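You operate a simulated robot arm through the tools that you are given. There is no shell and no other tool. Be economical: measure what you need, move in short steps, check, and stop when the job is done.

Carry out the task below with a simulated two-armed robot. There is one attempt and no reset: what you move stays moved.

TASK
Wipe up the spill on the top of the packing bench with the cream rag and put it back.

It is judged by the outcome, as a careful person would: the job done as asked, and still so three seconds after it is handed in. It fails if anything else is knocked over, pushed out of place, dropped, spilled or broken.

THE ROBOT
Two 7-joint arms with two-finger parallel grippers on one trunk, on a base that drives. Base frame: it is fixed to the floor where the robot stands at the start and does not move with it; the origin is under the middle of the robot, x ahead of it, y to its left, z up. Readings come in mm, degrees, newtons and seconds.
The left shoulder is at the start at [-82, 119, 851], the right one opposite. With the tool pointing down near the work surface each hand reaches from about 160 to 580 mm from the robot's upright axis, wherever it stands, measured 20 degrees to its own side. Payload 3.43 kg a hand.
The tool frame of a hand sits at the grasp point between the pads (the TCP): z along the fingers, y along the line on which they close. The tips reach 30 mm beyond it. Largest opening 94 mm; finger width 28, thickness 10; the body of the gripper, 50 by 96 mm, starts 55 mm behind the TCP.
Orientation is that of the tool frame in the base frame, as [roll, pitch, yaw] about the fixed x, y, z axes, in that order (R = Rz(yaw) Ry(pitch) Rx(roll)). With the fingers straight down and closing along the base's y, the tool's x points along the base's -x, its y along +y and its z along -z.

THE INTERFACE
- The arms move only by the tool drive_tool. It takes "left_commands", "right_commands" or both (then of equal length, played together; a hand with none holds still); each is a list that holds one entry, the list of rows, each a list of 6 numbers: the shift along the tool's x, y, z in units of 50 mm (1.0 is 50 mm), then the turn, a rotation vector about the tool's x, y, z in units of 5 degrees (1.0 is 5 degrees). In form: [[[tx, ty, tz, rx, ry, rz], ...]]. A call has 1 to 12 rows; each row shifts and turns the commanded pose from where the row before left it, along the tool's axes as they then stand. "left_fingers" and "right_fingers" are, for a hand that has rows, the opening, from 0 (shut) to 1 (fully open), set as the call begins (left out, the last holds). A call with a number of a shift or a turn outside -1 to 1 is refused whole. A row lasts 0.2 s, in which the tool goes at most 50 mm and 8.6 degrees; a call with a longer step from one row to the next is refused whole, and so is a gripper value outside its range. Where a pose cannot be reached the arm comes as near as it can. A force on the tool above 40 N (or 10 N above the force at the start of the call, whichever is more), or a blocked arm, ends the call early, and 0.2 s more pass. The fingers move at their own pace (about 153 mm/s each) and stop on an object; they squeeze with about 32 N. The grip force told is the motor's: it shows also when the fingers shut on nothing. Time passes only in rows, and 0.2 s behind the last, so rows that do not move let the fingers close. The reply holds the time, the measured pose of the TCP, the force on the tool along the base axes, the opening and the grip force, in the units named above and with some noise, with the torque about the TCP (base axes, N m) and any sound that the robot's microphone picked up, and new pictures: "show" is both (left out), scene, wrist or none (wrist: the cameras of the hands that moved).
- Cameras (640 x 400 px; columns grow to the right, rows downward): "scene" is now at [23.4, 26.5, 1552.7]; the picture's right is [0.36, -0.93, 0.00], its down [-0.76, -0.30, -0.58] and it looks along [0.54, 0.21, -0.81] (base axes); focal length 295 px, centre (320, 200). "left" rides on the left gripper at [76, -14, -102] in its tool frame; the picture's right is [0.18, 0.98, 0.00], its down [-0.75, 0.14, -0.64] and it looks along [-0.63, 0.12, 0.77] (tool axes); focal length 243 px, centre (320, 200). "right" rides on the right gripper at [76, 14, -102] in its tool frame; the picture's right is [-0.18, 0.98, 0.00], its down [-0.75, -0.14, -0.64] and it looks along [-0.63, -0.12, 0.77] (tool axes); focal length 243 px, centre (320, 200). There is no depth. A picture from a camera that has moved, and an enlarged one, comes with that camera's place and axes in the base frame and with its lens.
- move_column(by): slides the trunk up (or, below 0, down) by that many mm; the arms and the scene camera ride with it, the base frame stays. It gives what a move gives, with no picture.
- roll_base(legs): drives the robot by 1 to 6 legs, each [ahead, left, turn to the left] in mm, mm and degrees, along the robot's own axes; the way and the turn of a leg run together, so that a leg with both is an arc; at most 1500 mm and 180 degrees a leg. The arms and the cameras ride along, it lands a little off, and it stops where it bumps. It gives what a move gives, and a new picture of the scene camera.
- aim_head(pan, tilt): turns the head with the scene camera to pan (to the left, within 143 degrees either way) and tilt (down, from -29 to 69), counted from straight ahead of the robot. It gives what a move gives, and a new picture of the scene camera.
- close_up(camera, box): a new picture of the part [left, top, right, bottom] of that camera's present view, enlarged. No time passes.
- sign_off(): hands the job in; it is judged then, once.

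Work in short steps. Places have to be worked out from the pictures, the camera data and where the tool is seen: move nearer, look again, correct. Check each grasp and each placing, and mend what went wrong. You have 120 turns and 260 pictures in all, those below and enlarged ones among them. Open the grippers and draw the arms clear of the work before you hand the job in, unless the task says otherwise; then end with one line.

The tools are called by a JSON object that holds its "name" and its "arguments". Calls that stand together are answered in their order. drive_tool: Moves the arms, as the interface text tells. Its arguments: {"type":"object","properties":{"left_commands":{"type":"array"},"left_fingers":{"type":"number"},"right_commands":{"type":"array"},"right_fingers":{"type":"number"},"show":{"type":"string","enum":["both","scene","wrist","none"]}},"required":[]} The other tools are called the same way: move_column (by) slides the trunk up or down; roll_base (legs) drives the base; aim_head (pan, tilt) turns the head that bears the scene camera; close_up (camera, box) takes an enlarged picture of a part of a camera's view; sign_off () hands the job in.

At the start:

```text
time: 0.0
left_position: [332.5, 443.9, 1090.2]
left_orientation: [180.0, 0.0, 180.0]
left_wrist_force: [0.0, 0.7, 0.0]
left_ft_torque: [0.0, 0.02, -0.01]
left_opening: 94.0
left_grip_force: 0.0
right_position: [293.6, 52.0, 1130.5]
right_orientation: [-179.9, 0.0, -180.0]
right_wrist_force: [0.4, 0.3, 0.6]
right_ft_torque: [-0.01, 0.04, -0.01]
right_opening: 94.1
right_grip_force: 0.0
trunk travel left (down, up): [-275.0, 60.0]
robot x, y, heading: [1.4, 1.0, -0.1]
head pan, tilt: [21.3, 54.4]
```

scene: 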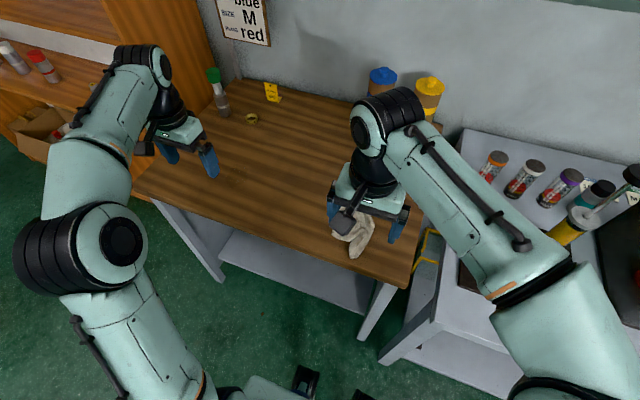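
right: 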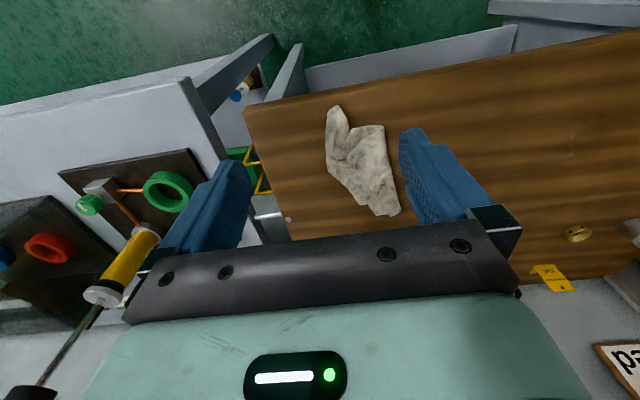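
left: 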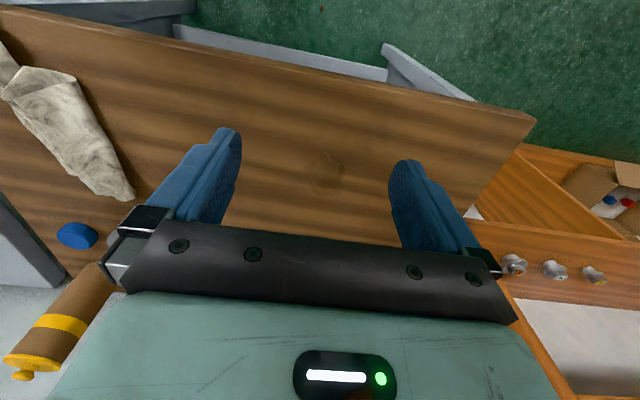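

The rag lies on the right of the bench and a faint dark mark shows in the left wrist view. I'll enlarge these views to find the spill.

{"name": "close_up", "arguments": {"camera": "left", "box": [220, 100, 420, 225]}}

{"name": "close_up", "arguments": {"camera": "scene", "box": [130, 70, 450, 270]}}

{"name": "close_up", "arguments": {"camera": "right", "box": [240, 60, 640, 310]}}

```text
3.20 times, centred on (320, 162) of left
camera zoom: at [255.7, 430.1, 1193.2], right [-0.18, 0.98, 0.0], down [0.75, 0.14, 0.64], along [0.63, 0.12, -0.77], focal length 776 px, centre (320, 320)
```

zoom: 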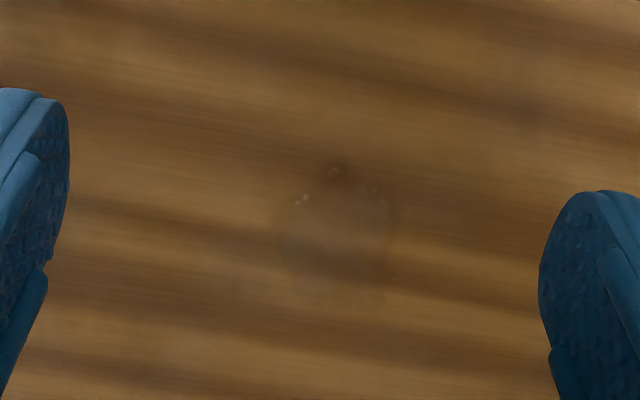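

```text
2.00 times, centred on (290, 170) of scene
camera zoom: at [23.4, 26.5, 1552.7], right [0.36, -0.93, 0.0], down [-0.76, -0.3, -0.58], along [0.54, 0.21, -0.81], focal length 590 px, centre (380, 260)
```

zoom: 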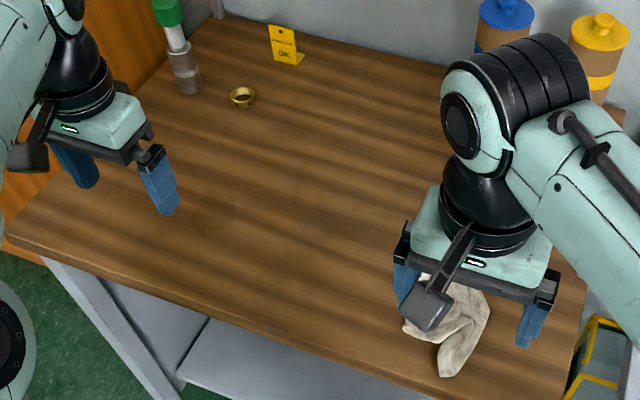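

```text
1.60 times, centred on (440, 185) of right
camera zoom: at [215.6, 66.7, 1232.7], right [0.18, 0.98, 0.0], down [0.75, -0.14, 0.64], along [0.63, -0.12, -0.77], focal length 388 px, centre (128, 224)
```

zoom: 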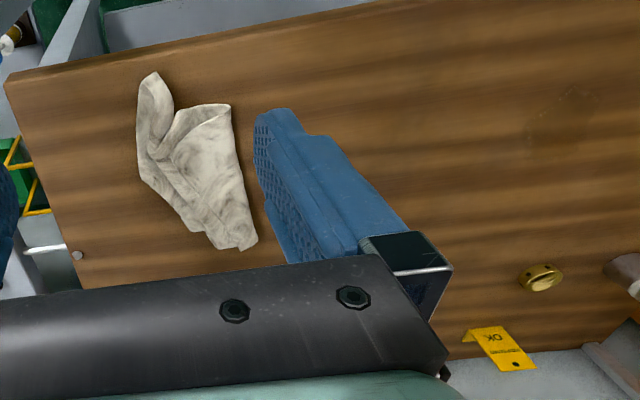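

Triangulating the two wrist views puts the bench top at z≈850, the spill at about (475, 482) and roughly 70–80 mm across, and the rag centre at about (464, 97). The left arm can do both jobs with one short drive. First I'll move the right arm out of the way to the right.

{"name": "drive_tool", "arguments": {"right_commands": [[[0.3, -1, 0, 0, 0, 0], [0.3, -1, 0, 0, 0, 0], [0.3, -1, 0, 0, 0, 0], [0.3, -1, 0, 0, 0, 0], [0, 0, 0, 0, 0, 0]]], "show": "both"}}

```text
refused: row 1 steps farther than a row can; nothing moved
```

The step was over 50 mm in total, so I'll use smaller components.

{"name": "drive_tool", "arguments": {"right_commands": [[[0.3, -0.9, 0, 0, 0, 0], [0.3, -0.9, 0, 0, 0, 0], [0.3, -0.9, 0, 0, 0, 0], [0.3, -0.9, 0, 0, 0, 0], [0, -0.9, 0, 0, 0, 0], [0, 0, 0, 0, 0, 0]]], "show": "scene"}}

```text
time: 1.4
left_position: [331.9, 444.5, 1089.9]
left_orientation: [180.0, 0.0, 180.0]
left_wrist_force: [0.2, -0.4, 0.3]
left_ft_torque: [0.01, 0.02, -0.02]
left_opening: 93.8
left_grip_force: 0.2
right_position: [233.9, -174.8, 1128.5]
right_orientation: [-179.9, 0.0, -180.0]
right_wrist_force: [-0.5, -0.5, -0.3]
right_ft_torque: [0.0, 0.02, -0.04]
right_opening: 94.1
right_grip_force: 0.1
trunk travel left (down, up): [-275.0, 60.0]
robot x, y, heading: [3.6, -1.2, -0.1]
head pan, tilt: [21.3, 54.4]
camera scene: at [23.5, 27.0, 1552.7], right [0.36, -0.93, 0.0], down [-0.76, -0.3, -0.58], along [0.54, 0.21, -0.81], focal length 295 px, centre (320, 200)
```

scene: 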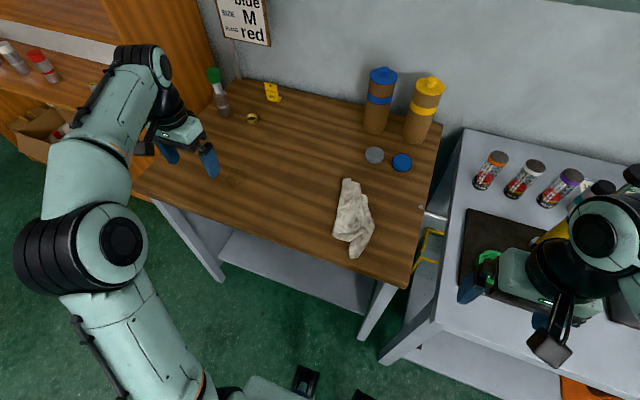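

The rag is now clear, with jars and discs behind it. I'll bring the left hand over above the rag at the present height.

{"name": "drive_tool", "arguments": {"left_commands": [[[-0.3, -0.86, 0, 0, 0, 0], [-0.3, -0.86, 0, 0, 0, 0], [-0.3, -0.86, 0, 0, 0, 0], [-0.3, -0.86, 0, 0, 0, 0], [-0.3, -0.86, 0, 0, 0, 0], [-0.3, -0.86, 0, 0, 0, 0], [-0.3, -0.86, 0, 0, 0, 0], [-0.3, -0.86, 0, 0, 0, 0], [0, 0, 0, 0, 0, 0]]], "show": "both"}}

```text
time: 3.4
left_position: [454.0, 101.2, 1093.8]
left_orientation: [-180.0, 0.0, -180.0]
left_wrist_force: [-0.3, 0.6, 0.3]
left_ft_torque: [0.02, -0.02, 0.01]
left_opening: 93.8
left_grip_force: 0.2
right_position: [233.2, -173.2, 1128.3]
right_orientation: [-179.9, 0.0, -180.0]
right_wrist_force: [0.2, 0.6, 0.2]
right_ft_torque: [-0.01, 0.0, -0.03]
right_opening: 94.1
right_grip_force: 0.1
trunk travel left (down, up): [-275.0, 60.0]
robot x, y, heading: [1.4, 0.1, -0.0]
head pan, tilt: [21.3, 54.4]
camera scene: at [22.8, 27.4, 1552.7], right [0.36, -0.93, 0.0], down [-0.76, -0.3, -0.58], along [0.54, 0.21, -0.81], focal length 295 px, centre (320, 200)
camera left: at [376.2, 87.3, 1196.5], right [-0.18, 0.98, 0.0], down [0.75, 0.14, 0.64], along [0.63, 0.12, -0.77], focal length 243 px, centre (320, 200)
```

scene: 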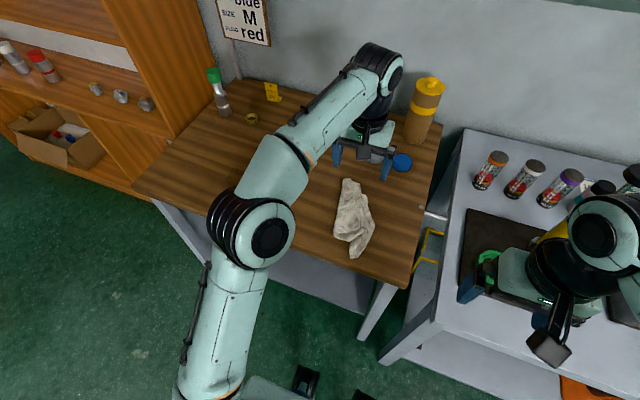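
left: 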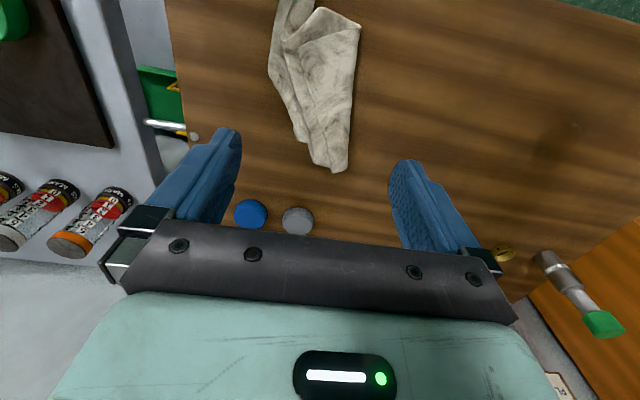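

Checked from both cameras, the rag runs from about (355, 60) to (593, 160), lying at ~23° yaw and ~80 mm wide near (505, 113). I'll align the hand there with 23° yaw and come down to z≈950.

{"name": "drive_tool", "arguments": {"left_commands": [[[-0.95, 0.2, 0, 0, 0, 0], [0, 0, 0.7, 0, 0, -0.92], [0, 0, 0.7, 0, 0, -0.92], [0, 0, 0.7, 0, 0, -0.92], [0, 0, 0.7, 0, 0, -0.92], [0, 0, 0, 0, 0, -0.92], [0, 0, 0, 0, 0, 0]]], "left_fingers": 1, "show": "both"}}

```text
time: 5.0
left_position: [483.7, 109.3, 949.7]
left_orientation: [-180.0, -0.1, -156.9]
left_wrist_force: [-0.5, -0.2, 0.2]
left_ft_torque: [0.02, -0.03, -0.01]
left_opening: 93.9
left_grip_force: 0.2
left hand out of reach, approached as far as the arm can: row 1
right_position: [232.8, -175.4, 1129.4]
right_orientation: [-180.0, 0.0, -180.0]
right_wrist_force: [-0.1, 0.4, -0.3]
right_ft_torque: [0.0, -0.05, 0.0]
right_opening: 94.0
right_grip_force: 0.0
trunk travel left (down, up): [-275.0, 60.0]
robot x, y, heading: [2.0, 1.6, 0.1]
head pan, tilt: [21.3, 54.4]
camera scene: at [23.5, 26.5, 1552.7], right [0.36, -0.93, 0.0], down [-0.76, -0.3, -0.58], along [0.54, 0.21, -0.81], focal length 295 px, centre (320, 200)
camera left: at [420.2, 66.3, 1052.8], right [-0.55, 0.83, 0.0], down [0.64, 0.43, 0.64], along [0.53, 0.36, -0.77], focal length 243 px, centre (320, 200)
```

scene: 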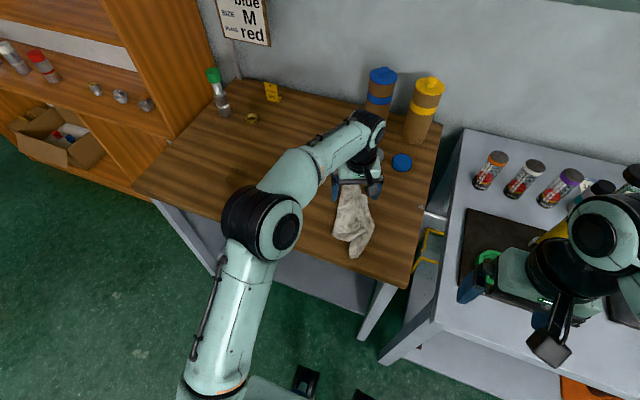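
left: 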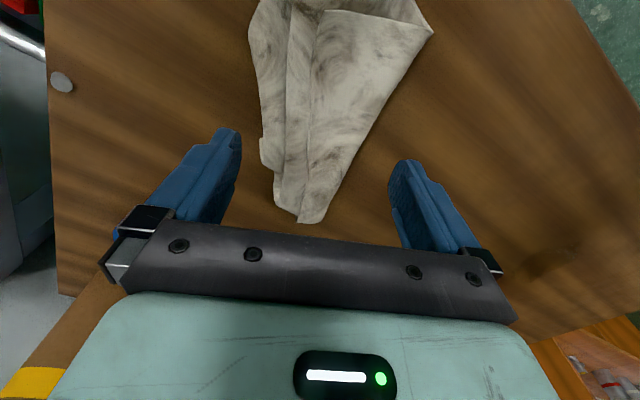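

Directly below the hand the rag fills almost the whole opening, and it narrows further along. I'll go 35 mm further along it and down to z≈895.

{"name": "drive_tool", "arguments": {"left_commands": [[[-0.7, -0.12, 0, 0, 0, 0], [0, 0, 0.55, 0, 0, 0], [0, 0, 0.55, 0, 0, 0], [0, 0, 0, 0, 0, 0]]], "show": "wrist"}}

```text
time: 6.0
left_position: [518.3, 116.3, 893.1]
left_orientation: [180.0, 0.0, -157.1]
left_wrist_force: [0.5, -0.4, 0.5]
left_ft_torque: [-0.03, 0.02, 0.0]
left_opening: 93.8
left_grip_force: 0.0
right_position: [232.5, -173.5, 1129.4]
right_orientation: [180.0, 0.1, -180.0]
right_wrist_force: [0.3, -0.4, -0.1]
right_ft_torque: [-0.01, 0.01, 0.03]
right_opening: 94.0
right_grip_force: 0.0
trunk travel left (down, up): [-275.0, 60.0]
robot x, y, heading: [0.7, -1.4, -0.1]
head pan, tilt: [21.3, 54.4]
camera left: at [453.3, 73.9, 996.8], right [-0.55, 0.83, 0.0], down [0.64, 0.42, 0.64], along [0.53, 0.36, -0.77], focal length 243 px, centre (320, 200)
```

left: 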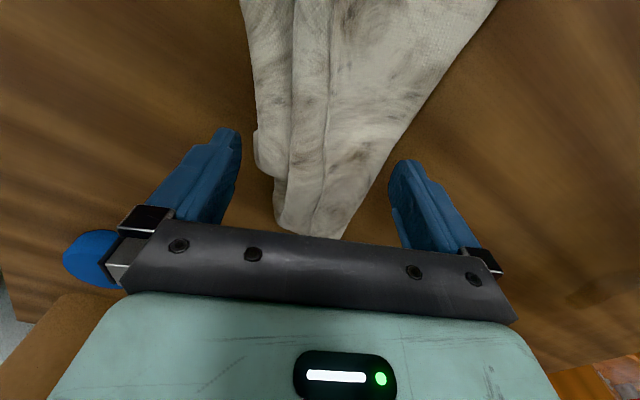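

The fingers straddle the rag well. I'll lower in small steps to touch, about z≈883.

{"name": "drive_tool", "arguments": {"left_commands": [[[0, 0, 0.08, 0, 0, 0], [0, 0, 0.06, 0, 0, 0], [0, 0, 0.06, 0, 0, 0], [0, 0, 0, 0, 0, 0]]], "show": "wrist"}}

```text
time: 7.0
left_position: [518.5, 118.1, 883.9]
left_orientation: [180.0, 0.0, -157.0]
left_wrist_force: [0.1, -0.7, -0.5]
left_ft_torque: [-0.02, 0.03, -0.01]
left_opening: 94.1
left_grip_force: 0.0
right_position: [234.0, -175.2, 1128.5]
right_orientation: [180.0, 0.0, -179.9]
right_wrist_force: [-0.5, 0.2, 0.1]
right_ft_torque: [-0.02, 0.01, 0.01]
right_opening: 93.9
right_grip_force: 0.1
trunk travel left (down, up): [-275.0, 60.0]
robot x, y, heading: [1.1, 0.4, -0.0]
head pan, tilt: [21.3, 54.4]
camera left: at [453.3, 74.1, 987.9], right [-0.55, 0.83, 0.0], down [0.64, 0.42, 0.64], along [0.53, 0.36, -0.77], focal length 243 px, centre (320, 200)
```

left: 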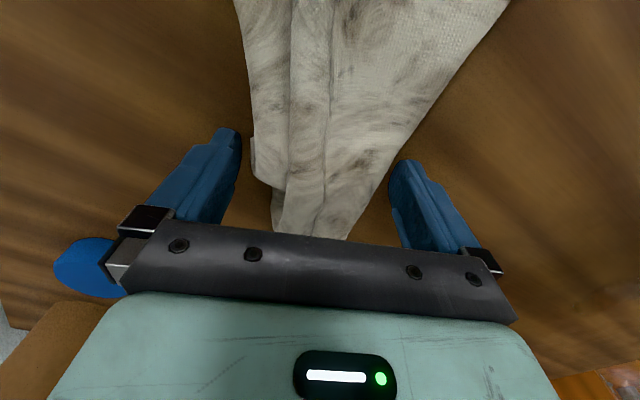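

No contact yet. I'll continue down in 2 mm steps until the force shows the bench.

{"name": "drive_tool", "arguments": {"left_commands": [[[0, 0, 0.04, 0, 0, 0], [0, 0, 0.04, 0, 0, 0], [0, 0, 0.04, 0, 0, 0], [0, 0, 0, 0, 0, 0]]], "show": "none"}}

```text
time: 8.0
left_position: [517.6, 117.3, 880.4]
left_orientation: [-180.0, 0.2, -157.0]
left_wrist_force: [0.8, 0.5, 11.7]
left_ft_torque: [0.46, 0.34, -0.03]
left_opening: 93.8
left_grip_force: 0.0
right_position: [233.1, -174.4, 1129.7]
right_orientation: [179.9, 0.0, 179.9]
right_wrist_force: [-0.4, 0.2, -0.5]
right_ft_torque: [0.01, -0.06, -0.03]
right_opening: 93.8
right_grip_force: 0.0
trunk travel left (down, up): [-275.0, 60.0]
robot x, y, heading: [3.7, 2.0, 0.0]
head pan, tilt: [21.3, 54.4]
```

There is contact with 12 N at TCP z≈880, so the bench top is at 850. I'll ease up 2 mm and close on the rag.

{"name": "drive_tool", "arguments": {"left_commands": [[[0, 0, -0.05, 0, 0, 0], [0, 0, 0, 0, 0, 0], [0, 0, 0, 0, 0, 0], [0, 0, 0, 0, 0, 0]]], "left_fingers": 0, "show": "wrist"}}

```text
time: 9.0
left_position: [517.9, 116.2, 880.5]
left_orientation: [180.0, 0.0, -156.9]
left_wrist_force: [-0.3, 0.0, -1.0]
left_ft_torque: [0.02, -0.01, 0.01]
left_opening: 7.5
left_grip_force: 32.4
right_position: [233.1, -174.4, 1129.0]
right_orientation: [179.9, 0.0, 179.9]
right_wrist_force: [-0.7, -0.4, -0.2]
right_ft_torque: [-0.03, -0.07, 0.0]
right_opening: 93.9
right_grip_force: 0.1
trunk travel left (down, up): [-275.0, 60.0]
robot x, y, heading: [-1.2, 0.7, 0.1]
head pan, tilt: [21.3, 54.4]
camera left: at [453.2, 74.4, 984.5], right [-0.55, 0.83, 0.0], down [0.64, 0.42, 0.64], along [0.53, 0.36, -0.77], focal length 243 px, centre (320, 200)
```

left: 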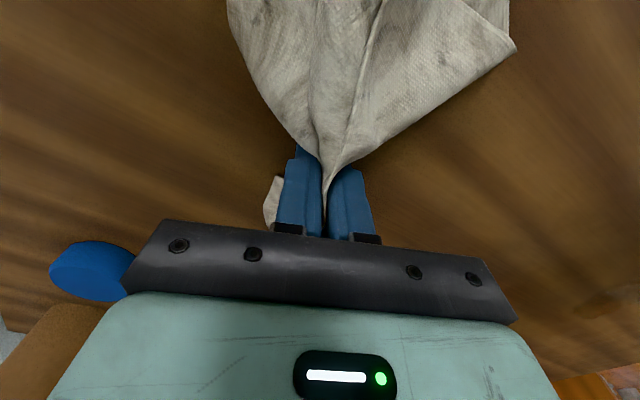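

The rag is pinched between the fingers (7.5 mm). I'll lift it 150 mm and check.

{"name": "drive_tool", "arguments": {"left_commands": [[[0, 0, -0.6, 0, 0, 0], [0, 0, -0.8, 0, 0, 0], [0, 0, -0.8, 0, 0, 0], [0, 0, -0.8, 0, 0, 0], [0, 0, 0, 0, 0, 0], [0, 0, 0, 0, 0, 0]]], "show": "both"}}

```text
time: 10.4
left_position: [514.4, 119.5, 1031.9]
left_orientation: [-180.0, 0.0, -157.0]
left_wrist_force: [0.3, -0.3, -0.8]
left_ft_torque: [0.01, 0.0, -0.03]
left_opening: 7.4
left_grip_force: 31.5
left hand out of reach, approached as far as the arm can: row 4
right_position: [234.3, -174.0, 1128.2]
right_orientation: [180.0, 0.0, 180.0]
right_wrist_force: [-0.3, -0.8, 0.8]
right_ft_torque: [0.02, 0.01, 0.0]
right_opening: 93.8
right_grip_force: 0.0
trunk travel left (down, up): [-275.0, 60.0]
robot x, y, heading: [0.9, -0.3, -0.0]
head pan, tilt: [21.3, 54.4]
camera scene: at [23.6, 26.4, 1552.7], right [0.36, -0.93, 0.0], down [-0.76, -0.3, -0.58], along [0.54, 0.21, -0.81], focal length 295 px, centre (320, 200)
camera left: at [449.1, 77.3, 1135.1], right [-0.55, 0.83, 0.0], down [0.64, 0.42, 0.64], along [0.53, 0.36, -0.77], focal length 243 px, centre (320, 200)
```

scene: 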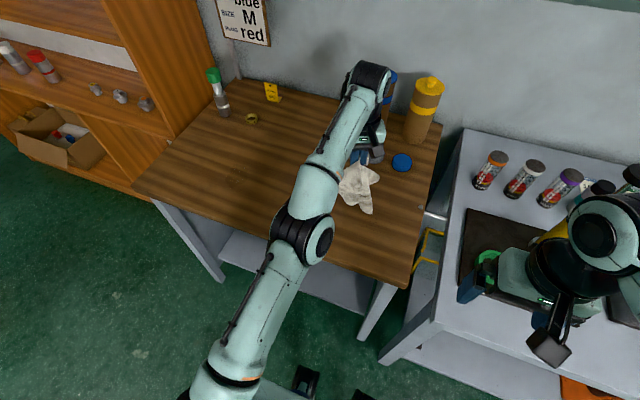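
left: 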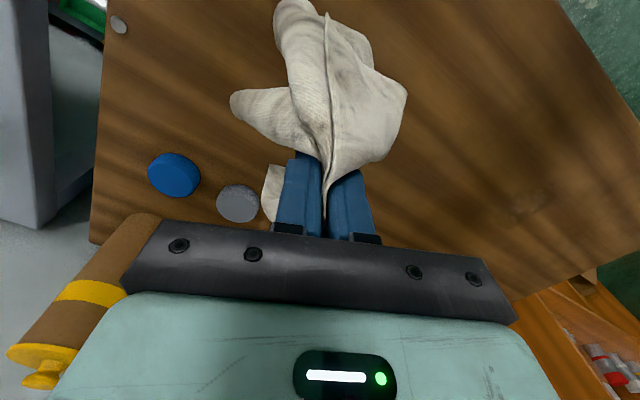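

The rag is held, and the spill re-measures at (475, 484). I'll pull the hand in 40 mm, then drive left 250 mm.

{"name": "drive_tool", "arguments": {"left_commands": [[[0.74, 0.31, 0, 0, 0, 0], [0, 0, 0, 0, 0, 0]]], "show": "none"}}

{"name": "roll_base", "arguments": {"legs": [[0, 250, 0]]}}

```text
time: 11.0
left_position: [513.9, 120.2, 1032.2]
left_orientation: [-180.0, -0.1, -157.1]
left_wrist_force: [0.1, 0.0, 0.5]
left_ft_torque: [-0.03, -0.02, 0.0]
left_opening: 7.6
left_grip_force: 31.8
left hand out of reach, approached as far as the arm can: row 1
right_position: [231.9, -175.0, 1128.6]
right_orientation: [-180.0, 0.0, 179.9]
right_wrist_force: [0.1, -0.1, -0.2]
right_ft_torque: [0.0, 0.02, -0.01]
right_opening: 94.2
right_grip_force: 0.1
trunk travel left (down, up): [-275.0, 60.0]
robot x, y, heading: [-0.0, 3.7, -0.1]
head pan, tilt: [21.3, 54.4]
```

```text
time: 13.7
left_position: [513.6, 359.6, 1032.5]
left_orientation: [-180.0, 0.0, -157.1]
left_wrist_force: [0.0, 0.6, -0.8]
left_ft_torque: [-0.01, -0.03, 0.0]
left_opening: 7.5
left_grip_force: 32.0
right_position: [232.9, 65.9, 1128.4]
right_orientation: [-179.9, 0.0, 179.9]
right_wrist_force: [0.4, -0.1, -0.7]
right_ft_torque: [0.01, 0.0, -0.03]
right_opening: 94.2
right_grip_force: 0.0
trunk travel left (down, up): [-275.0, 60.0]
robot x, y, heading: [-0.7, 236.1, -0.1]
head pan, tilt: [21.3, 54.4]
camera scene: at [23.6, 265.8, 1552.7], right [0.36, -0.93, 0.0], down [-0.76, -0.29, -0.58], along [0.54, 0.21, -0.81], focal length 295 px, centre (320, 200)
```

scene: 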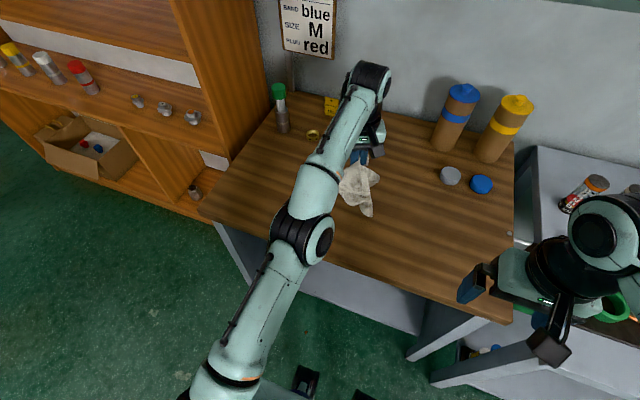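

Base moved 236 mm and the rag is still held. I'll move the hand to above the spill, about (490, 484, 950).

{"name": "drive_tool", "arguments": {"left_commands": [[[-0.18, 0.8, 0.5, 0, 0, 0], [-0.18, 0.8, 0.5, 0, 0, 0], [-0.18, 0.8, 0.5, 0, 0, 0], [0, 0, 0, 0, 0, 0], [0, 0, 0, 0, 0, 0]]], "show": "both"}}

```text
time: 14.9
left_position: [532.5, 482.6, 965.7]
left_orientation: [180.0, -0.2, -157.2]
left_wrist_force: [-0.8, 0.4, 0.4]
left_ft_torque: [-0.03, -0.02, -0.01]
left_opening: 7.5
left_grip_force: 31.9
left hand out of reach, approached as far as the arm can: row 1, 2, 3
right_position: [232.9, 64.5, 1129.3]
right_orientation: [180.0, 0.1, 179.9]
right_wrist_force: [-0.1, 0.6, -0.1]
right_ft_torque: [0.02, 0.02, -0.01]
right_opening: 94.0
right_grip_force: 0.0
trunk travel left (down, up): [-275.0, 60.0]
robot x, y, heading: [2.2, 240.7, -0.1]
head pan, tilt: [21.3, 54.4]
camera scene: at [23.7, 265.9, 1552.7], right [0.36, -0.93, 0.0], down [-0.76, -0.29, -0.58], along [0.54, 0.21, -0.81], focal length 295 px, centre (320, 200)
camera left: at [468.1, 440.1, 1070.0], right [-0.55, 0.83, 0.0], down [0.64, 0.42, 0.64], along [0.53, 0.35, -0.77], focal length 243 px, centre (320, 200)
```

scene: 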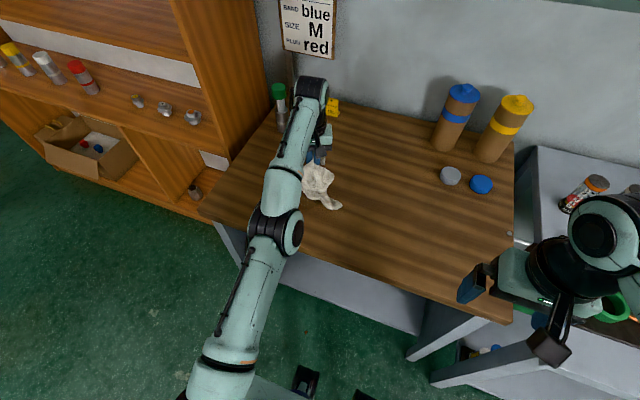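
left: 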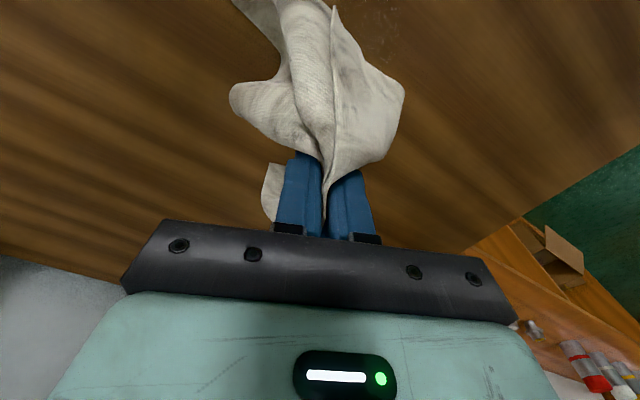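

The arm is over-stretched at x=532. I'll pull it back toward x≈480.

{"name": "drive_tool", "arguments": {"left_commands": [[[0.5, 0.2, 0, 0, 0, 0], [0.4, 0.2, 0.2, 0, 0, 0], [0, 0, 0, 0, 0, 0]]], "show": "wrist"}}

```text
time: 15.7
left_position: [531.9, 488.5, 971.9]
left_orientation: [-180.0, -0.1, -157.1]
left_wrist_force: [-0.1, 0.2, -0.6]
left_ft_torque: [0.0, 0.01, -0.01]
left_opening: 7.9
left_grip_force: 32.2
left hand out of reach, approached as far as the arm can: row 1, 2
right_position: [232.3, 64.9, 1128.5]
right_orientation: [180.0, 0.0, 179.9]
right_wrist_force: [-0.6, 0.6, 0.8]
right_ft_torque: [-0.02, 0.0, 0.0]
right_opening: 94.0
right_grip_force: 0.0
trunk travel left (down, up): [-275.0, 60.0]
robot x, y, heading: [2.2, 239.0, 0.1]
head pan, tilt: [21.3, 54.4]
camera left: at [465.8, 446.0, 1075.1], right [-0.55, 0.83, 0.0], down [0.64, 0.42, 0.64], along [0.53, 0.35, -0.77], focal length 243 px, centre (320, 200)
```

left: 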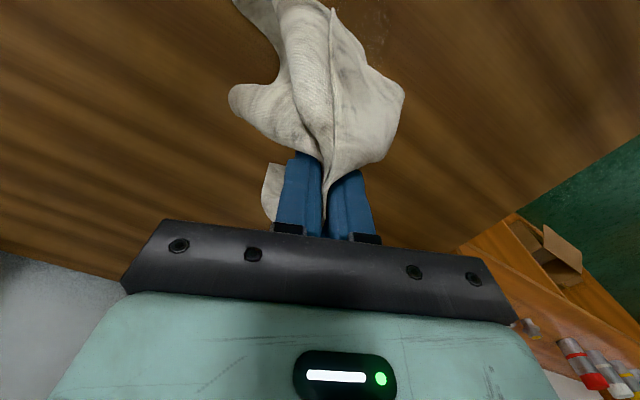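

Retraction isn't happening, so a wrist joint is probably at its limit with this yaw. I'll turn the hand back by 23° and see.

{"name": "drive_tool", "arguments": {"left_commands": [[[0, 0, 0, 0, 0, 0.92], [0, 0, 0, 0, 0, 0.92], [0, 0, 0, 0, 0, 0.92], [0, 0, 0, 0, 0, 0.92], [0, 0, 0, 0, 0, 0.92], [0.6, 0, 0, 0, 0, 0], [0, 0, 0, 0, 0, 0]]], "show": "none"}}

```text
time: 17.3
left_position: [527.6, 492.3, 982.2]
left_orientation: [179.9, -0.1, 179.9]
left_wrist_force: [0.1, -0.3, 0.4]
left_ft_torque: [-0.02, 0.01, 0.05]
left_opening: 7.8
left_grip_force: 32.5
left hand out of reach, approached as far as the arm can: row 6
right_position: [233.0, 64.1, 1130.1]
right_orientation: [-179.9, 0.0, 179.9]
right_wrist_force: [-0.1, -0.8, 0.4]
right_ft_torque: [0.02, -0.01, 0.01]
right_opening: 94.2
right_grip_force: 0.0
trunk travel left (down, up): [-275.0, 60.0]
robot x, y, heading: [1.1, 242.4, -0.1]
head pan, tilt: [21.3, 54.4]
```

The motion slides along a sphere, so the arm is fully stretched and singular. I'll command a larger straight retraction to bend the elbow.

{"name": "drive_tool", "arguments": {"left_commands": [[[1, 0, 0, 0, 0, 0], [1, 0, 0, 0, 0, 0], [0, 0, 0, 0, 0, 0]]], "show": "scene"}}

```text
time: 18.1
left_position: [513.6, 508.2, 1013.3]
left_orientation: [-179.9, -0.1, 179.8]
left_wrist_force: [0.2, -0.4, 0.1]
left_ft_torque: [0.03, 0.0, 0.05]
left_opening: 7.6
left_grip_force: 31.8
left hand out of reach, approached as far as the arm can: row 1, 2
right_position: [234.0, 64.1, 1129.0]
right_orientation: [180.0, -0.1, 179.8]
right_wrist_force: [-0.5, -0.5, 0.1]
right_ft_torque: [0.02, 0.02, -0.01]
right_opening: 94.4
right_grip_force: 0.1
trunk travel left (down, up): [-275.0, 60.0]
robot x, y, heading: [-2.3, 237.9, -0.1]
head pan, tilt: [21.3, 54.4]
camera scene: at [23.8, 265.6, 1552.7], right [0.36, -0.93, 0.0], down [-0.76, -0.29, -0.58], along [0.54, 0.21, -0.81], focal length 295 px, centre (320, 200)
```

scene: 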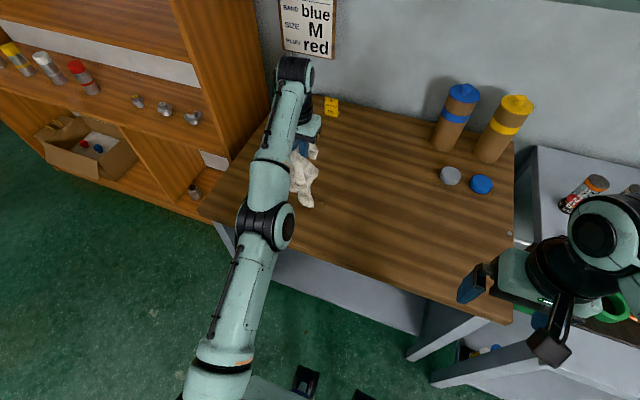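

Still on the sphere of the stretched arm. Going straight down brought the elbow back into bend earlier, so I'll try 60 mm down.

{"name": "drive_tool", "arguments": {"left_commands": [[[0, 0, 0.6, 0, 0, 0], [0, 0, 0.6, 0, 0, 0], [0, 0, 0, 0, 0, 0]]], "show": "none"}}

```text
time: 18.9
left_position: [530.5, 508.9, 960.2]
left_orientation: [180.0, 0.0, 179.9]
left_wrist_force: [0.0, -0.3, -0.6]
left_ft_torque: [0.01, 0.02, 0.04]
left_opening: 7.6
left_grip_force: 32.2
left hand out of reach, approached as far as the arm can: row 1, 2
right_position: [232.9, 63.8, 1128.4]
right_orientation: [179.9, 0.1, 179.9]
right_wrist_force: [0.9, 0.8, -1.0]
right_ft_torque: [-0.01, 0.02, -0.02]
right_opening: 94.0
right_grip_force: 0.1
trunk travel left (down, up): [-275.0, 60.0]
robot x, y, heading: [1.9, 237.3, -0.3]
head pan, tilt: [21.3, 54.4]
```

Looking at the start picture, the elbow bends out to the left, so moving the hand right while retracting should flex it. I'll try that.

{"name": "drive_tool", "arguments": {"left_commands": [[[0.3, -0.9, 0, 0, 0, 0], [0.3, -0.9, 0, 0, 0, 0], [0.3, -0.9, 0, 0, 0, 0], [0, 0, 0, 0, 0, 0]]], "show": "none"}}

```text
time: 19.9
left_position: [533.2, 375.9, 972.7]
left_orientation: [180.0, -0.2, 179.9]
left_wrist_force: [-0.2, 0.8, 0.0]
left_ft_torque: [-0.04, 0.01, 0.07]
left_opening: 7.4
left_grip_force: 32.4
left hand out of reach, approached as far as the arm can: row 1, 2, 3
right_position: [232.6, 65.3, 1128.2]
right_orientation: [180.0, 0.0, 179.9]
right_wrist_force: [0.3, 0.3, 0.4]
right_ft_torque: [-0.01, -0.02, 0.04]
right_opening: 93.9
right_grip_force: 0.0
trunk travel left (down, up): [-275.0, 60.0]
robot x, y, heading: [0.6, 239.0, -0.2]
head pan, tilt: [21.3, 54.4]
```

Still stretched. The first time, going down combined with a yaw turn freed it, so I'll repeat that combination with a retraction.

{"name": "drive_tool", "arguments": {"left_commands": [[[0.5, 0, 0.4, 0, 0, -1], [0.5, 0, 0.4, 0, 0, -1], [0.5, 0, 0.4, 0, 0, -1], [0, 0, 0, 0, 0, 0]]], "show": "scene"}}

```text
time: 20.9
left_position: [542.3, 362.1, 935.4]
left_orientation: [-180.0, -0.2, -165.0]
left_wrist_force: [-0.9, -1.0, -0.7]
left_ft_torque: [-0.02, -0.01, -0.05]
left_opening: 7.5
left_grip_force: 31.5
left hand out of reach, approached as far as the arm can: row 1, 2, 3
right_position: [232.3, 64.3, 1128.9]
right_orientation: [-180.0, 0.0, 179.9]
right_wrist_force: [0.0, -0.3, 0.4]
right_ft_torque: [-0.01, -0.01, 0.01]
right_opening: 94.1
right_grip_force: 0.0
trunk travel left (down, up): [-275.0, 60.0]
robot x, y, heading: [3.4, 237.5, -0.2]
head pan, tilt: [21.3, 54.4]
camera scene: at [23.6, 265.8, 1552.7], right [0.36, -0.93, 0.0], down [-0.76, -0.29, -0.58], along [0.54, 0.21, -0.81], focal length 295 px, centre (320, 200)
```

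scene: 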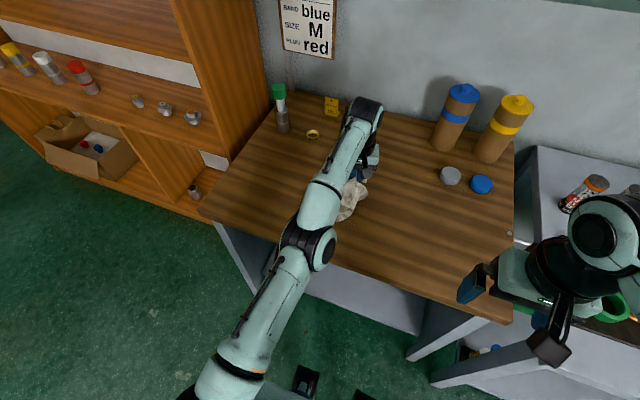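

Not freed yet. I'll try tilting the fingers outward 20°, which draws the wrist inward and should make the elbow bend.

{"name": "drive_tool", "arguments": {"left_commands": [[[0, 0, 0, 0, -1, 0], [0, 0, 0, 0, -1, 0], [0, 0, 0, 0, -1, 0], [0, 0, 0, 0, -1, 0], [0, 0, 0, 0, 0, 0]]], "show": "none"}}

{"name": "drive_tool", "arguments": {"left_commands": [[[0.6, 0, 0, 0, 0, 0], [0, 0, 0, 0, 0, 0]]], "show": "none"}}

```text
time: 22.1
left_position: [607.1, 355.1, 949.7]
left_orientation: [-180.0, 20.0, -165.2]
left_wrist_force: [-0.2, 0.1, -1.5]
left_ft_torque: [-0.01, -0.01, -0.02]
left_opening: 7.6
left_grip_force: 32.4
left hand out of reach, approached as far as the arm can: row 1, 2, 3, 4
right_position: [232.3, 65.5, 1128.5]
right_orientation: [179.9, -0.1, 179.9]
right_wrist_force: [-0.6, 0.3, -0.1]
right_ft_torque: [-0.01, 0.0, 0.02]
right_opening: 94.1
right_grip_force: 0.0
trunk travel left (down, up): [-275.0, 60.0]
robot x, y, heading: [-0.8, 239.7, -0.2]
head pan, tilt: [21.3, 54.4]
```

```text
time: 22.7
left_position: [606.5, 345.1, 946.8]
left_orientation: [180.0, 19.9, -165.1]
left_wrist_force: [0.4, -0.4, 0.8]
left_ft_torque: [0.0, 0.01, -0.07]
left_opening: 7.9
left_grip_force: 31.2
left hand out of reach, approached as far as the arm can: row 1
right_position: [233.4, 64.8, 1128.9]
right_orientation: [180.0, -0.1, 179.9]
right_wrist_force: [0.1, -0.2, -0.5]
right_ft_torque: [-0.03, 0.0, 0.0]
right_opening: 94.1
right_grip_force: 0.0
trunk travel left (down, up): [-275.0, 60.0]
robot x, y, heading: [-0.2, 234.2, 0.1]
head pan, tilt: [21.3, 54.4]
```

The solver keeps the wrist on the outer limit. I'll undo the tilt while pulling up and inward to see whether a different direction frees the elbow.

{"name": "drive_tool", "arguments": {"left_commands": [[[0.6, 0, -0.3, 0, 1, 0], [0.6, 0, -0.3, 0, 1, 0], [0.6, 0, -0.3, 0, 1, 0], [0.6, 0, -0.3, 0, 1, 0], [0.6, 0, 0, 0, 1, 0], [0.6, 0, 0, 0, 1, 0], [0.6, 0, 0, 0, 1, 0], [0.6, 0, 0, 0, 1, 0], [0, 0, 0, 0, 0, 0]]], "show": "scene"}}

```text
time: 24.7
left_position: [426.7, 266.4, 1012.3]
left_orientation: [180.0, -20.0, -165.1]
left_wrist_force: [0.7, 0.8, -0.8]
left_ft_torque: [0.01, 0.0, -0.02]
left_opening: 7.3
left_grip_force: 32.3
left hand out of reach, approached as far as the arm can: row 1, 2, 3, 4, 5, 6
right_position: [232.6, 65.0, 1128.2]
right_orientation: [180.0, 0.0, 179.9]
right_wrist_force: [-0.8, 0.3, 0.7]
right_ft_torque: [0.01, 0.0, -0.01]
right_opening: 94.2
right_grip_force: 0.0
trunk travel left (down, up): [-275.0, 60.0]
robot x, y, heading: [1.3, 238.3, -0.1]
head pan, tilt: [21.3, 54.4]
camera scene: at [23.7, 265.7, 1552.7], right [0.36, -0.93, 0.0], down [-0.76, -0.29, -0.58], along [0.54, 0.21, -0.81], focal length 295 px, centre (320, 200)
```

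scene: 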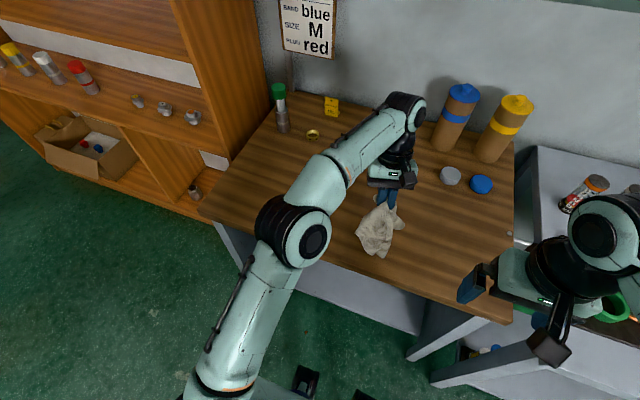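

The elbow is bent and the last rows were in reach. I'll level the hand again.

{"name": "drive_tool", "arguments": {"left_commands": [[[0, 0, 0, 0, -1, 0], [0, 0, 0, 0, -1, 0], [0, 0, 0, 0, -1, 0], [0, 0, 0, 0, -1, 0], [0, 0, 0, 0, 0, 0]]], "show": "none"}}

```text
time: 25.9
left_position: [428.2, 266.6, 1013.9]
left_orientation: [-179.9, 0.1, -165.1]
left_wrist_force: [0.3, -1.0, 0.4]
left_ft_torque: [-0.02, 0.0, -0.01]
left_opening: 7.8
left_grip_force: 31.6
right_position: [233.4, 65.0, 1128.4]
right_orientation: [179.9, 0.0, 179.8]
right_wrist_force: [0.3, 0.1, 0.3]
right_ft_torque: [0.0, 0.01, 0.01]
right_opening: 94.1
right_grip_force: 0.1
trunk travel left (down, up): [-275.0, 60.0]
robot x, y, heading: [3.0, 240.3, -0.1]
head pan, tilt: [21.3, 54.4]
```

The arm is healthy again. I'll drive left 150 mm more so the spill sits comfortably inside the reach.

{"name": "roll_base", "arguments": {"legs": [[0, 150, 0]]}}

```text
time: 27.9
left_position: [426.0, 415.7, 1013.6]
left_orientation: [-179.9, 0.1, -165.1]
left_wrist_force: [0.6, -0.1, -1.2]
left_ft_torque: [-0.02, 0.0, -0.01]
left_opening: 7.9
left_grip_force: 31.9
right_position: [233.8, 214.6, 1127.4]
right_orientation: [180.0, -0.1, 179.9]
right_wrist_force: [-0.2, 1.3, 0.0]
right_ft_torque: [-0.02, 0.01, 0.01]
right_opening: 93.9
right_grip_force: 0.0
trunk travel left (down, up): [-275.0, 60.0]
robot x, y, heading: [-2.9, 384.7, -0.1]
head pan, tilt: [21.3, 54.4]
camera scene: at [23.9, 415.6, 1552.7], right [0.36, -0.93, 0.0], down [-0.76, -0.29, -0.58], along [0.54, 0.21, -0.81], focal length 295 px, centre (320, 200)
```

scene: 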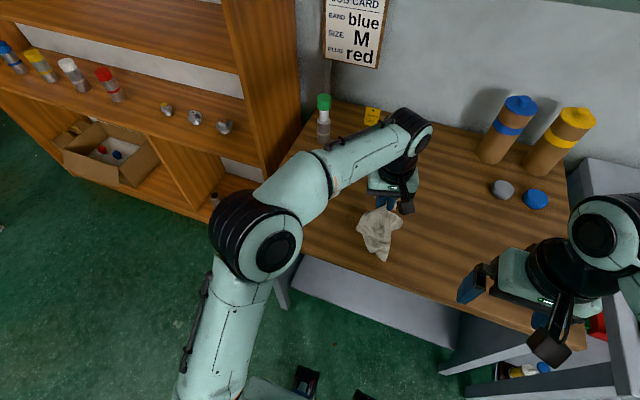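

Hand at (426, 416). I'll move it above the spill at (475, 484) and lower to ~955.

{"name": "drive_tool", "arguments": {"left_commands": [[[-0.65, 0.53, 0.4, 0, 0, 0], [-0.65, 0.53, 0.4, 0, 0, 0], [0, 0, 0.4, 0, 0, 0], [0, 0, 0, 0, 0, 0]]], "show": "wrist"}}

```text
time: 28.9
left_position: [477.1, 485.4, 954.0]
left_orientation: [-180.0, 0.1, -165.1]
left_wrist_force: [0.7, -0.4, -0.1]
left_ft_torque: [0.02, -0.01, -0.04]
left_opening: 7.6
left_grip_force: 31.9
right_position: [234.1, 214.6, 1129.3]
right_orientation: [-179.9, 0.0, 179.9]
right_wrist_force: [0.5, -0.3, 0.1]
right_ft_torque: [-0.01, -0.02, 0.01]
right_opening: 94.3
right_grip_force: 0.0
trunk travel left (down, up): [-275.0, 60.0]
robot x, y, heading: [-0.0, 390.6, -0.4]
head pan, tilt: [21.3, 54.4]
camera left: at [406.4, 452.3, 1056.9], right [-0.43, 0.9, 0.0], down [0.69, 0.33, 0.64], along [0.58, 0.28, -0.77], focal length 243 px, centre (320, 200)
```

left: 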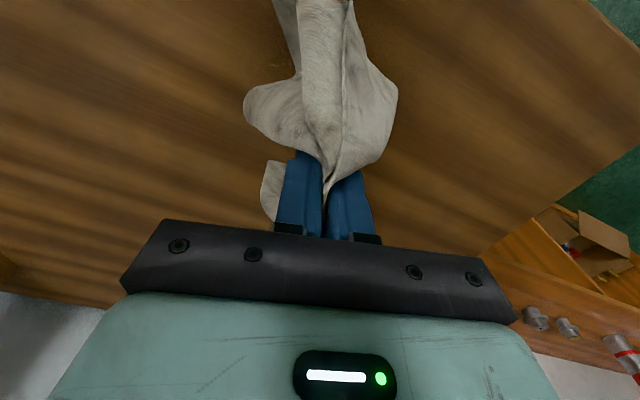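

The spill is hidden under the rag now. I'll lower to just above the bench, then press lightly.

{"name": "drive_tool", "arguments": {"left_commands": [[[0, 0, 0.7, 0, 0, 0], [0, 0, 0.6, 0, 0, 0], [0, 0, 0.1, 0, 0, 0], [0, 0, 0.08, 0, 0, 0], [0, 0, 0, 0, 0, 0]]], "show": "wrist"}}

```text
time: 30.1
left_position: [476.2, 484.5, 880.5]
left_orientation: [-179.9, 0.2, -165.1]
left_wrist_force: [-0.6, 0.5, 14.5]
left_ft_torque: [0.01, -0.19, -0.04]
left_opening: 7.9
left_grip_force: 31.6
right_position: [232.7, 215.2, 1128.8]
right_orientation: [-180.0, 0.1, 179.8]
right_wrist_force: [0.1, 0.5, 0.0]
right_ft_torque: [-0.03, 0.01, 0.02]
right_opening: 94.3
right_grip_force: 0.1
trunk travel left (down, up): [-275.0, 60.0]
robot x, y, heading: [-0.6, 387.0, -0.2]
head pan, tilt: [21.3, 54.4]
camera left: at [405.2, 451.6, 984.1], right [-0.43, 0.9, 0.0], down [0.69, 0.33, 0.64], along [0.58, 0.28, -0.76], focal length 243 px, centre (320, 200)
```

left: 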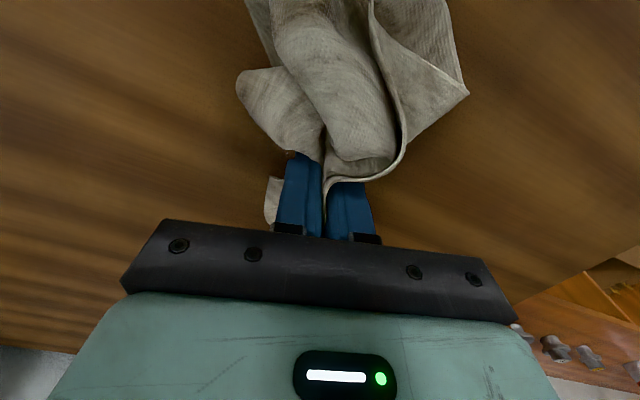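

Contact at 14.5 N. I'll wipe zig-zag strokes over the whole spill area while pressed.

{"name": "drive_tool", "arguments": {"left_commands": [[[-0.9, 0, 0, 0, 0, 0], [0, 0.9, 0, 0, 0, 0], [0.4, 0, 0, 0, 0, 0], [0, -0.9, 0, 0, 0, 0], [0, -0.9, 0, 0, 0, 0], [0.4, 0, 0, 0, 0, 0], [0, 0.9, 0, 0, 0, 0], [0, 0.9, 0, 0, 0, 0], [0.4, 0, 0, 0, 0, 0], [0, -0.9, 0, 0, 0, 0], [0, -0.9, 0, 0, 0, 0], [0, 0, 0, 0, 0, 0]]], "show": "wrist"}}

{"name": "drive_tool", "arguments": {"left_commands": [[[0.4, 0, 0, 0, 0, 0], [0, 0.9, 0, 0, 0, 0], [0, 0.9, 0, 0, 0, 0], [0.4, 0, 0, 0, 0, 0], [0, -0.9, 0, 0, 0, 0], [0, -0.9, 0, 0, 0, 0], [-0.7, 0.4, 0, 0, 0, 0], [-0.7, 0.4, 0, 0, 0, 0], [0.7, 0.4, 0, 0, 0, 0], [0.7, 0.2, 0, 0, 0, 0], [0, -0.5, 0, 0, 0, 0], [0, 0, 0, 0, 0, 0]]], "show": "wrist"}}

```text
time: 32.7
left_position: [470.7, 434.0, 879.7]
left_orientation: [-179.9, 0.2, -165.1]
left_wrist_force: [-1.8, 8.3, 26.4]
left_ft_torque: [0.27, 0.41, -0.34]
left_opening: 7.4
left_grip_force: 31.8
right_position: [231.9, 215.6, 1129.0]
right_orientation: [179.9, 0.1, 180.0]
right_wrist_force: [-0.2, -0.1, 0.6]
right_ft_torque: [-0.01, 0.03, 0.05]
right_opening: 94.1
right_grip_force: 0.1
trunk travel left (down, up): [-275.0, 60.0]
robot x, y, heading: [0.1, 388.1, -0.3]
head pan, tilt: [21.3, 54.4]
camera left: at [400.6, 401.0, 983.5], right [-0.43, 0.9, 0.0], down [0.69, 0.33, 0.64], along [0.58, 0.28, -0.77], focal length 243 px, centre (320, 200)
```

left: 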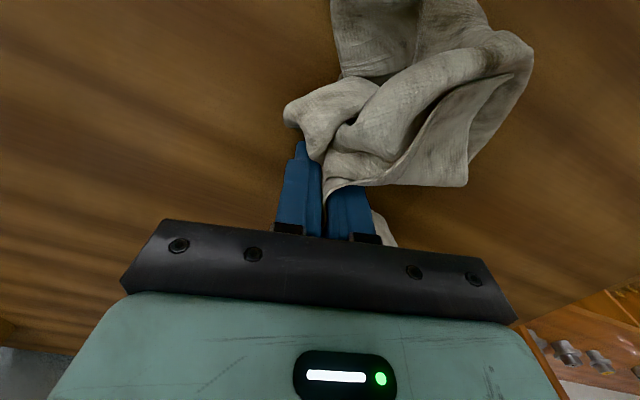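

```text
time: 33.5
left_position: [432.6, 504.0, 880.6]
left_orientation: [-179.4, 0.1, -165.1]
left_wrist_force: [-4.5, 6.5, 12.0]
left_ft_torque: [0.3, 0.32, -0.01]
left_opening: 7.8
left_grip_force: 32.3
right_position: [232.6, 215.3, 1128.7]
right_orientation: [180.0, 0.0, 179.9]
right_wrist_force: [0.4, 0.2, 0.4]
right_ft_torque: [-0.02, 0.0, 0.0]
right_opening: 94.0
right_grip_force: 0.2
trunk travel left (down, up): [-275.0, 60.0]
robot x, y, heading: [-1.8, 386.8, -0.3]
head pan, tilt: [21.3, 54.4]
stopped in row 3 (left hand): the force on the tool passed its limit at 102 N (the readings are from after the stop); the commanded pose is now the measured one
camera left: at [362.2, 472.3, 983.7], right [-0.43, 0.9, -0.01], down [0.69, 0.33, 0.64], along [0.58, 0.27, -0.77], focal length 243 px, centre (320, 200)
```

left: 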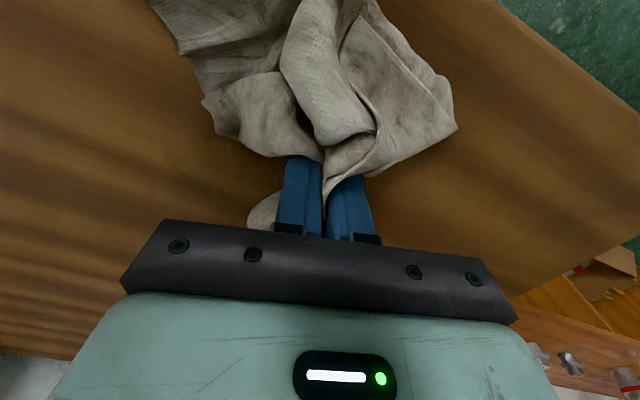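

A force spike stopped the wipe. I'll lift and back off to the right to look at the spill spot.

{"name": "drive_tool", "arguments": {"left_commands": [[[0, 0, -0.6, 0, 0, 0], [0, -0.6, -0.7, 0, 0, 0], [0, -0.8, -0.5, 0, 0, 0], [0, -0.9, 0, 0, 0, 0], [0, 0, 0, 0, 0, 0]]], "show": "both"}}

```text
time: 34.7
left_position: [462.4, 392.6, 971.2]
left_orientation: [-179.4, 0.2, -165.1]
left_wrist_force: [0.2, -0.3, 0.4]
left_ft_torque: [0.01, -0.02, 0.0]
left_opening: 7.6
left_grip_force: 31.5
right_position: [232.7, 213.9, 1128.3]
right_orientation: [-179.9, -0.1, 179.9]
right_wrist_force: [0.3, 0.3, -0.1]
right_ft_torque: [0.02, 0.02, 0.0]
right_opening: 94.1
right_grip_force: 0.0
trunk travel left (down, up): [-275.0, 60.0]
robot x, y, heading: [0.2, 390.3, -0.3]
head pan, tilt: [21.3, 54.4]
camera scene: at [23.3, 415.7, 1552.7], right [0.36, -0.93, 0.0], down [-0.76, -0.29, -0.58], along [0.54, 0.21, -0.81], focal length 295 px, centre (320, 200)
camera left: at [392.1, 360.3, 1075.2], right [-0.43, 0.9, -0.01], down [0.69, 0.33, 0.64], along [0.58, 0.27, -0.77], focal length 243 px, centre (320, 200)
```

scene: 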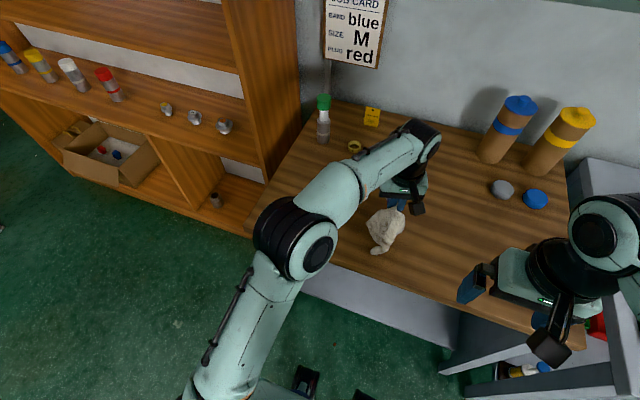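
left: 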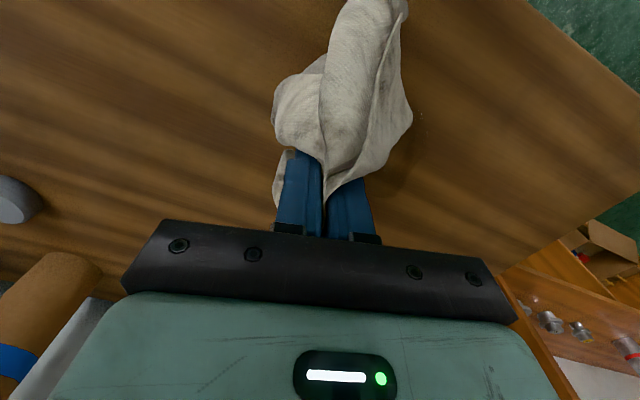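

The spill spot should now project near (392, 156) in the left view, so I'll enlarge that.

{"name": "close_up", "arguments": {"camera": "left", "box": [340, 60, 600, 222]}}

```text
2.46 times, centred on (470, 141) of left
camera zoom: at [392.1, 360.3, 1075.2], right [-0.43, 0.9, -0.01], down [0.69, 0.33, 0.64], along [0.58, 0.27, -0.77], focal length 597 px, centre (-49, 345)
```

zoom: 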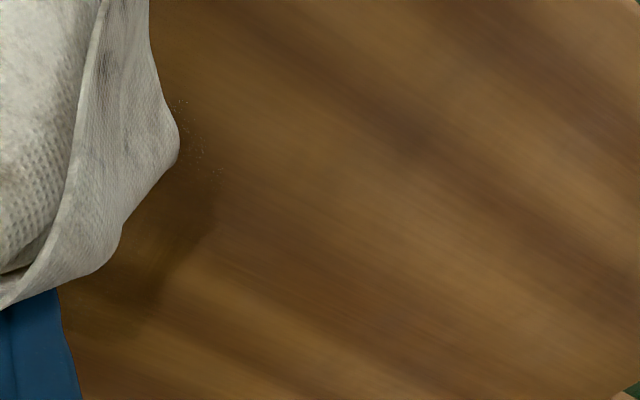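

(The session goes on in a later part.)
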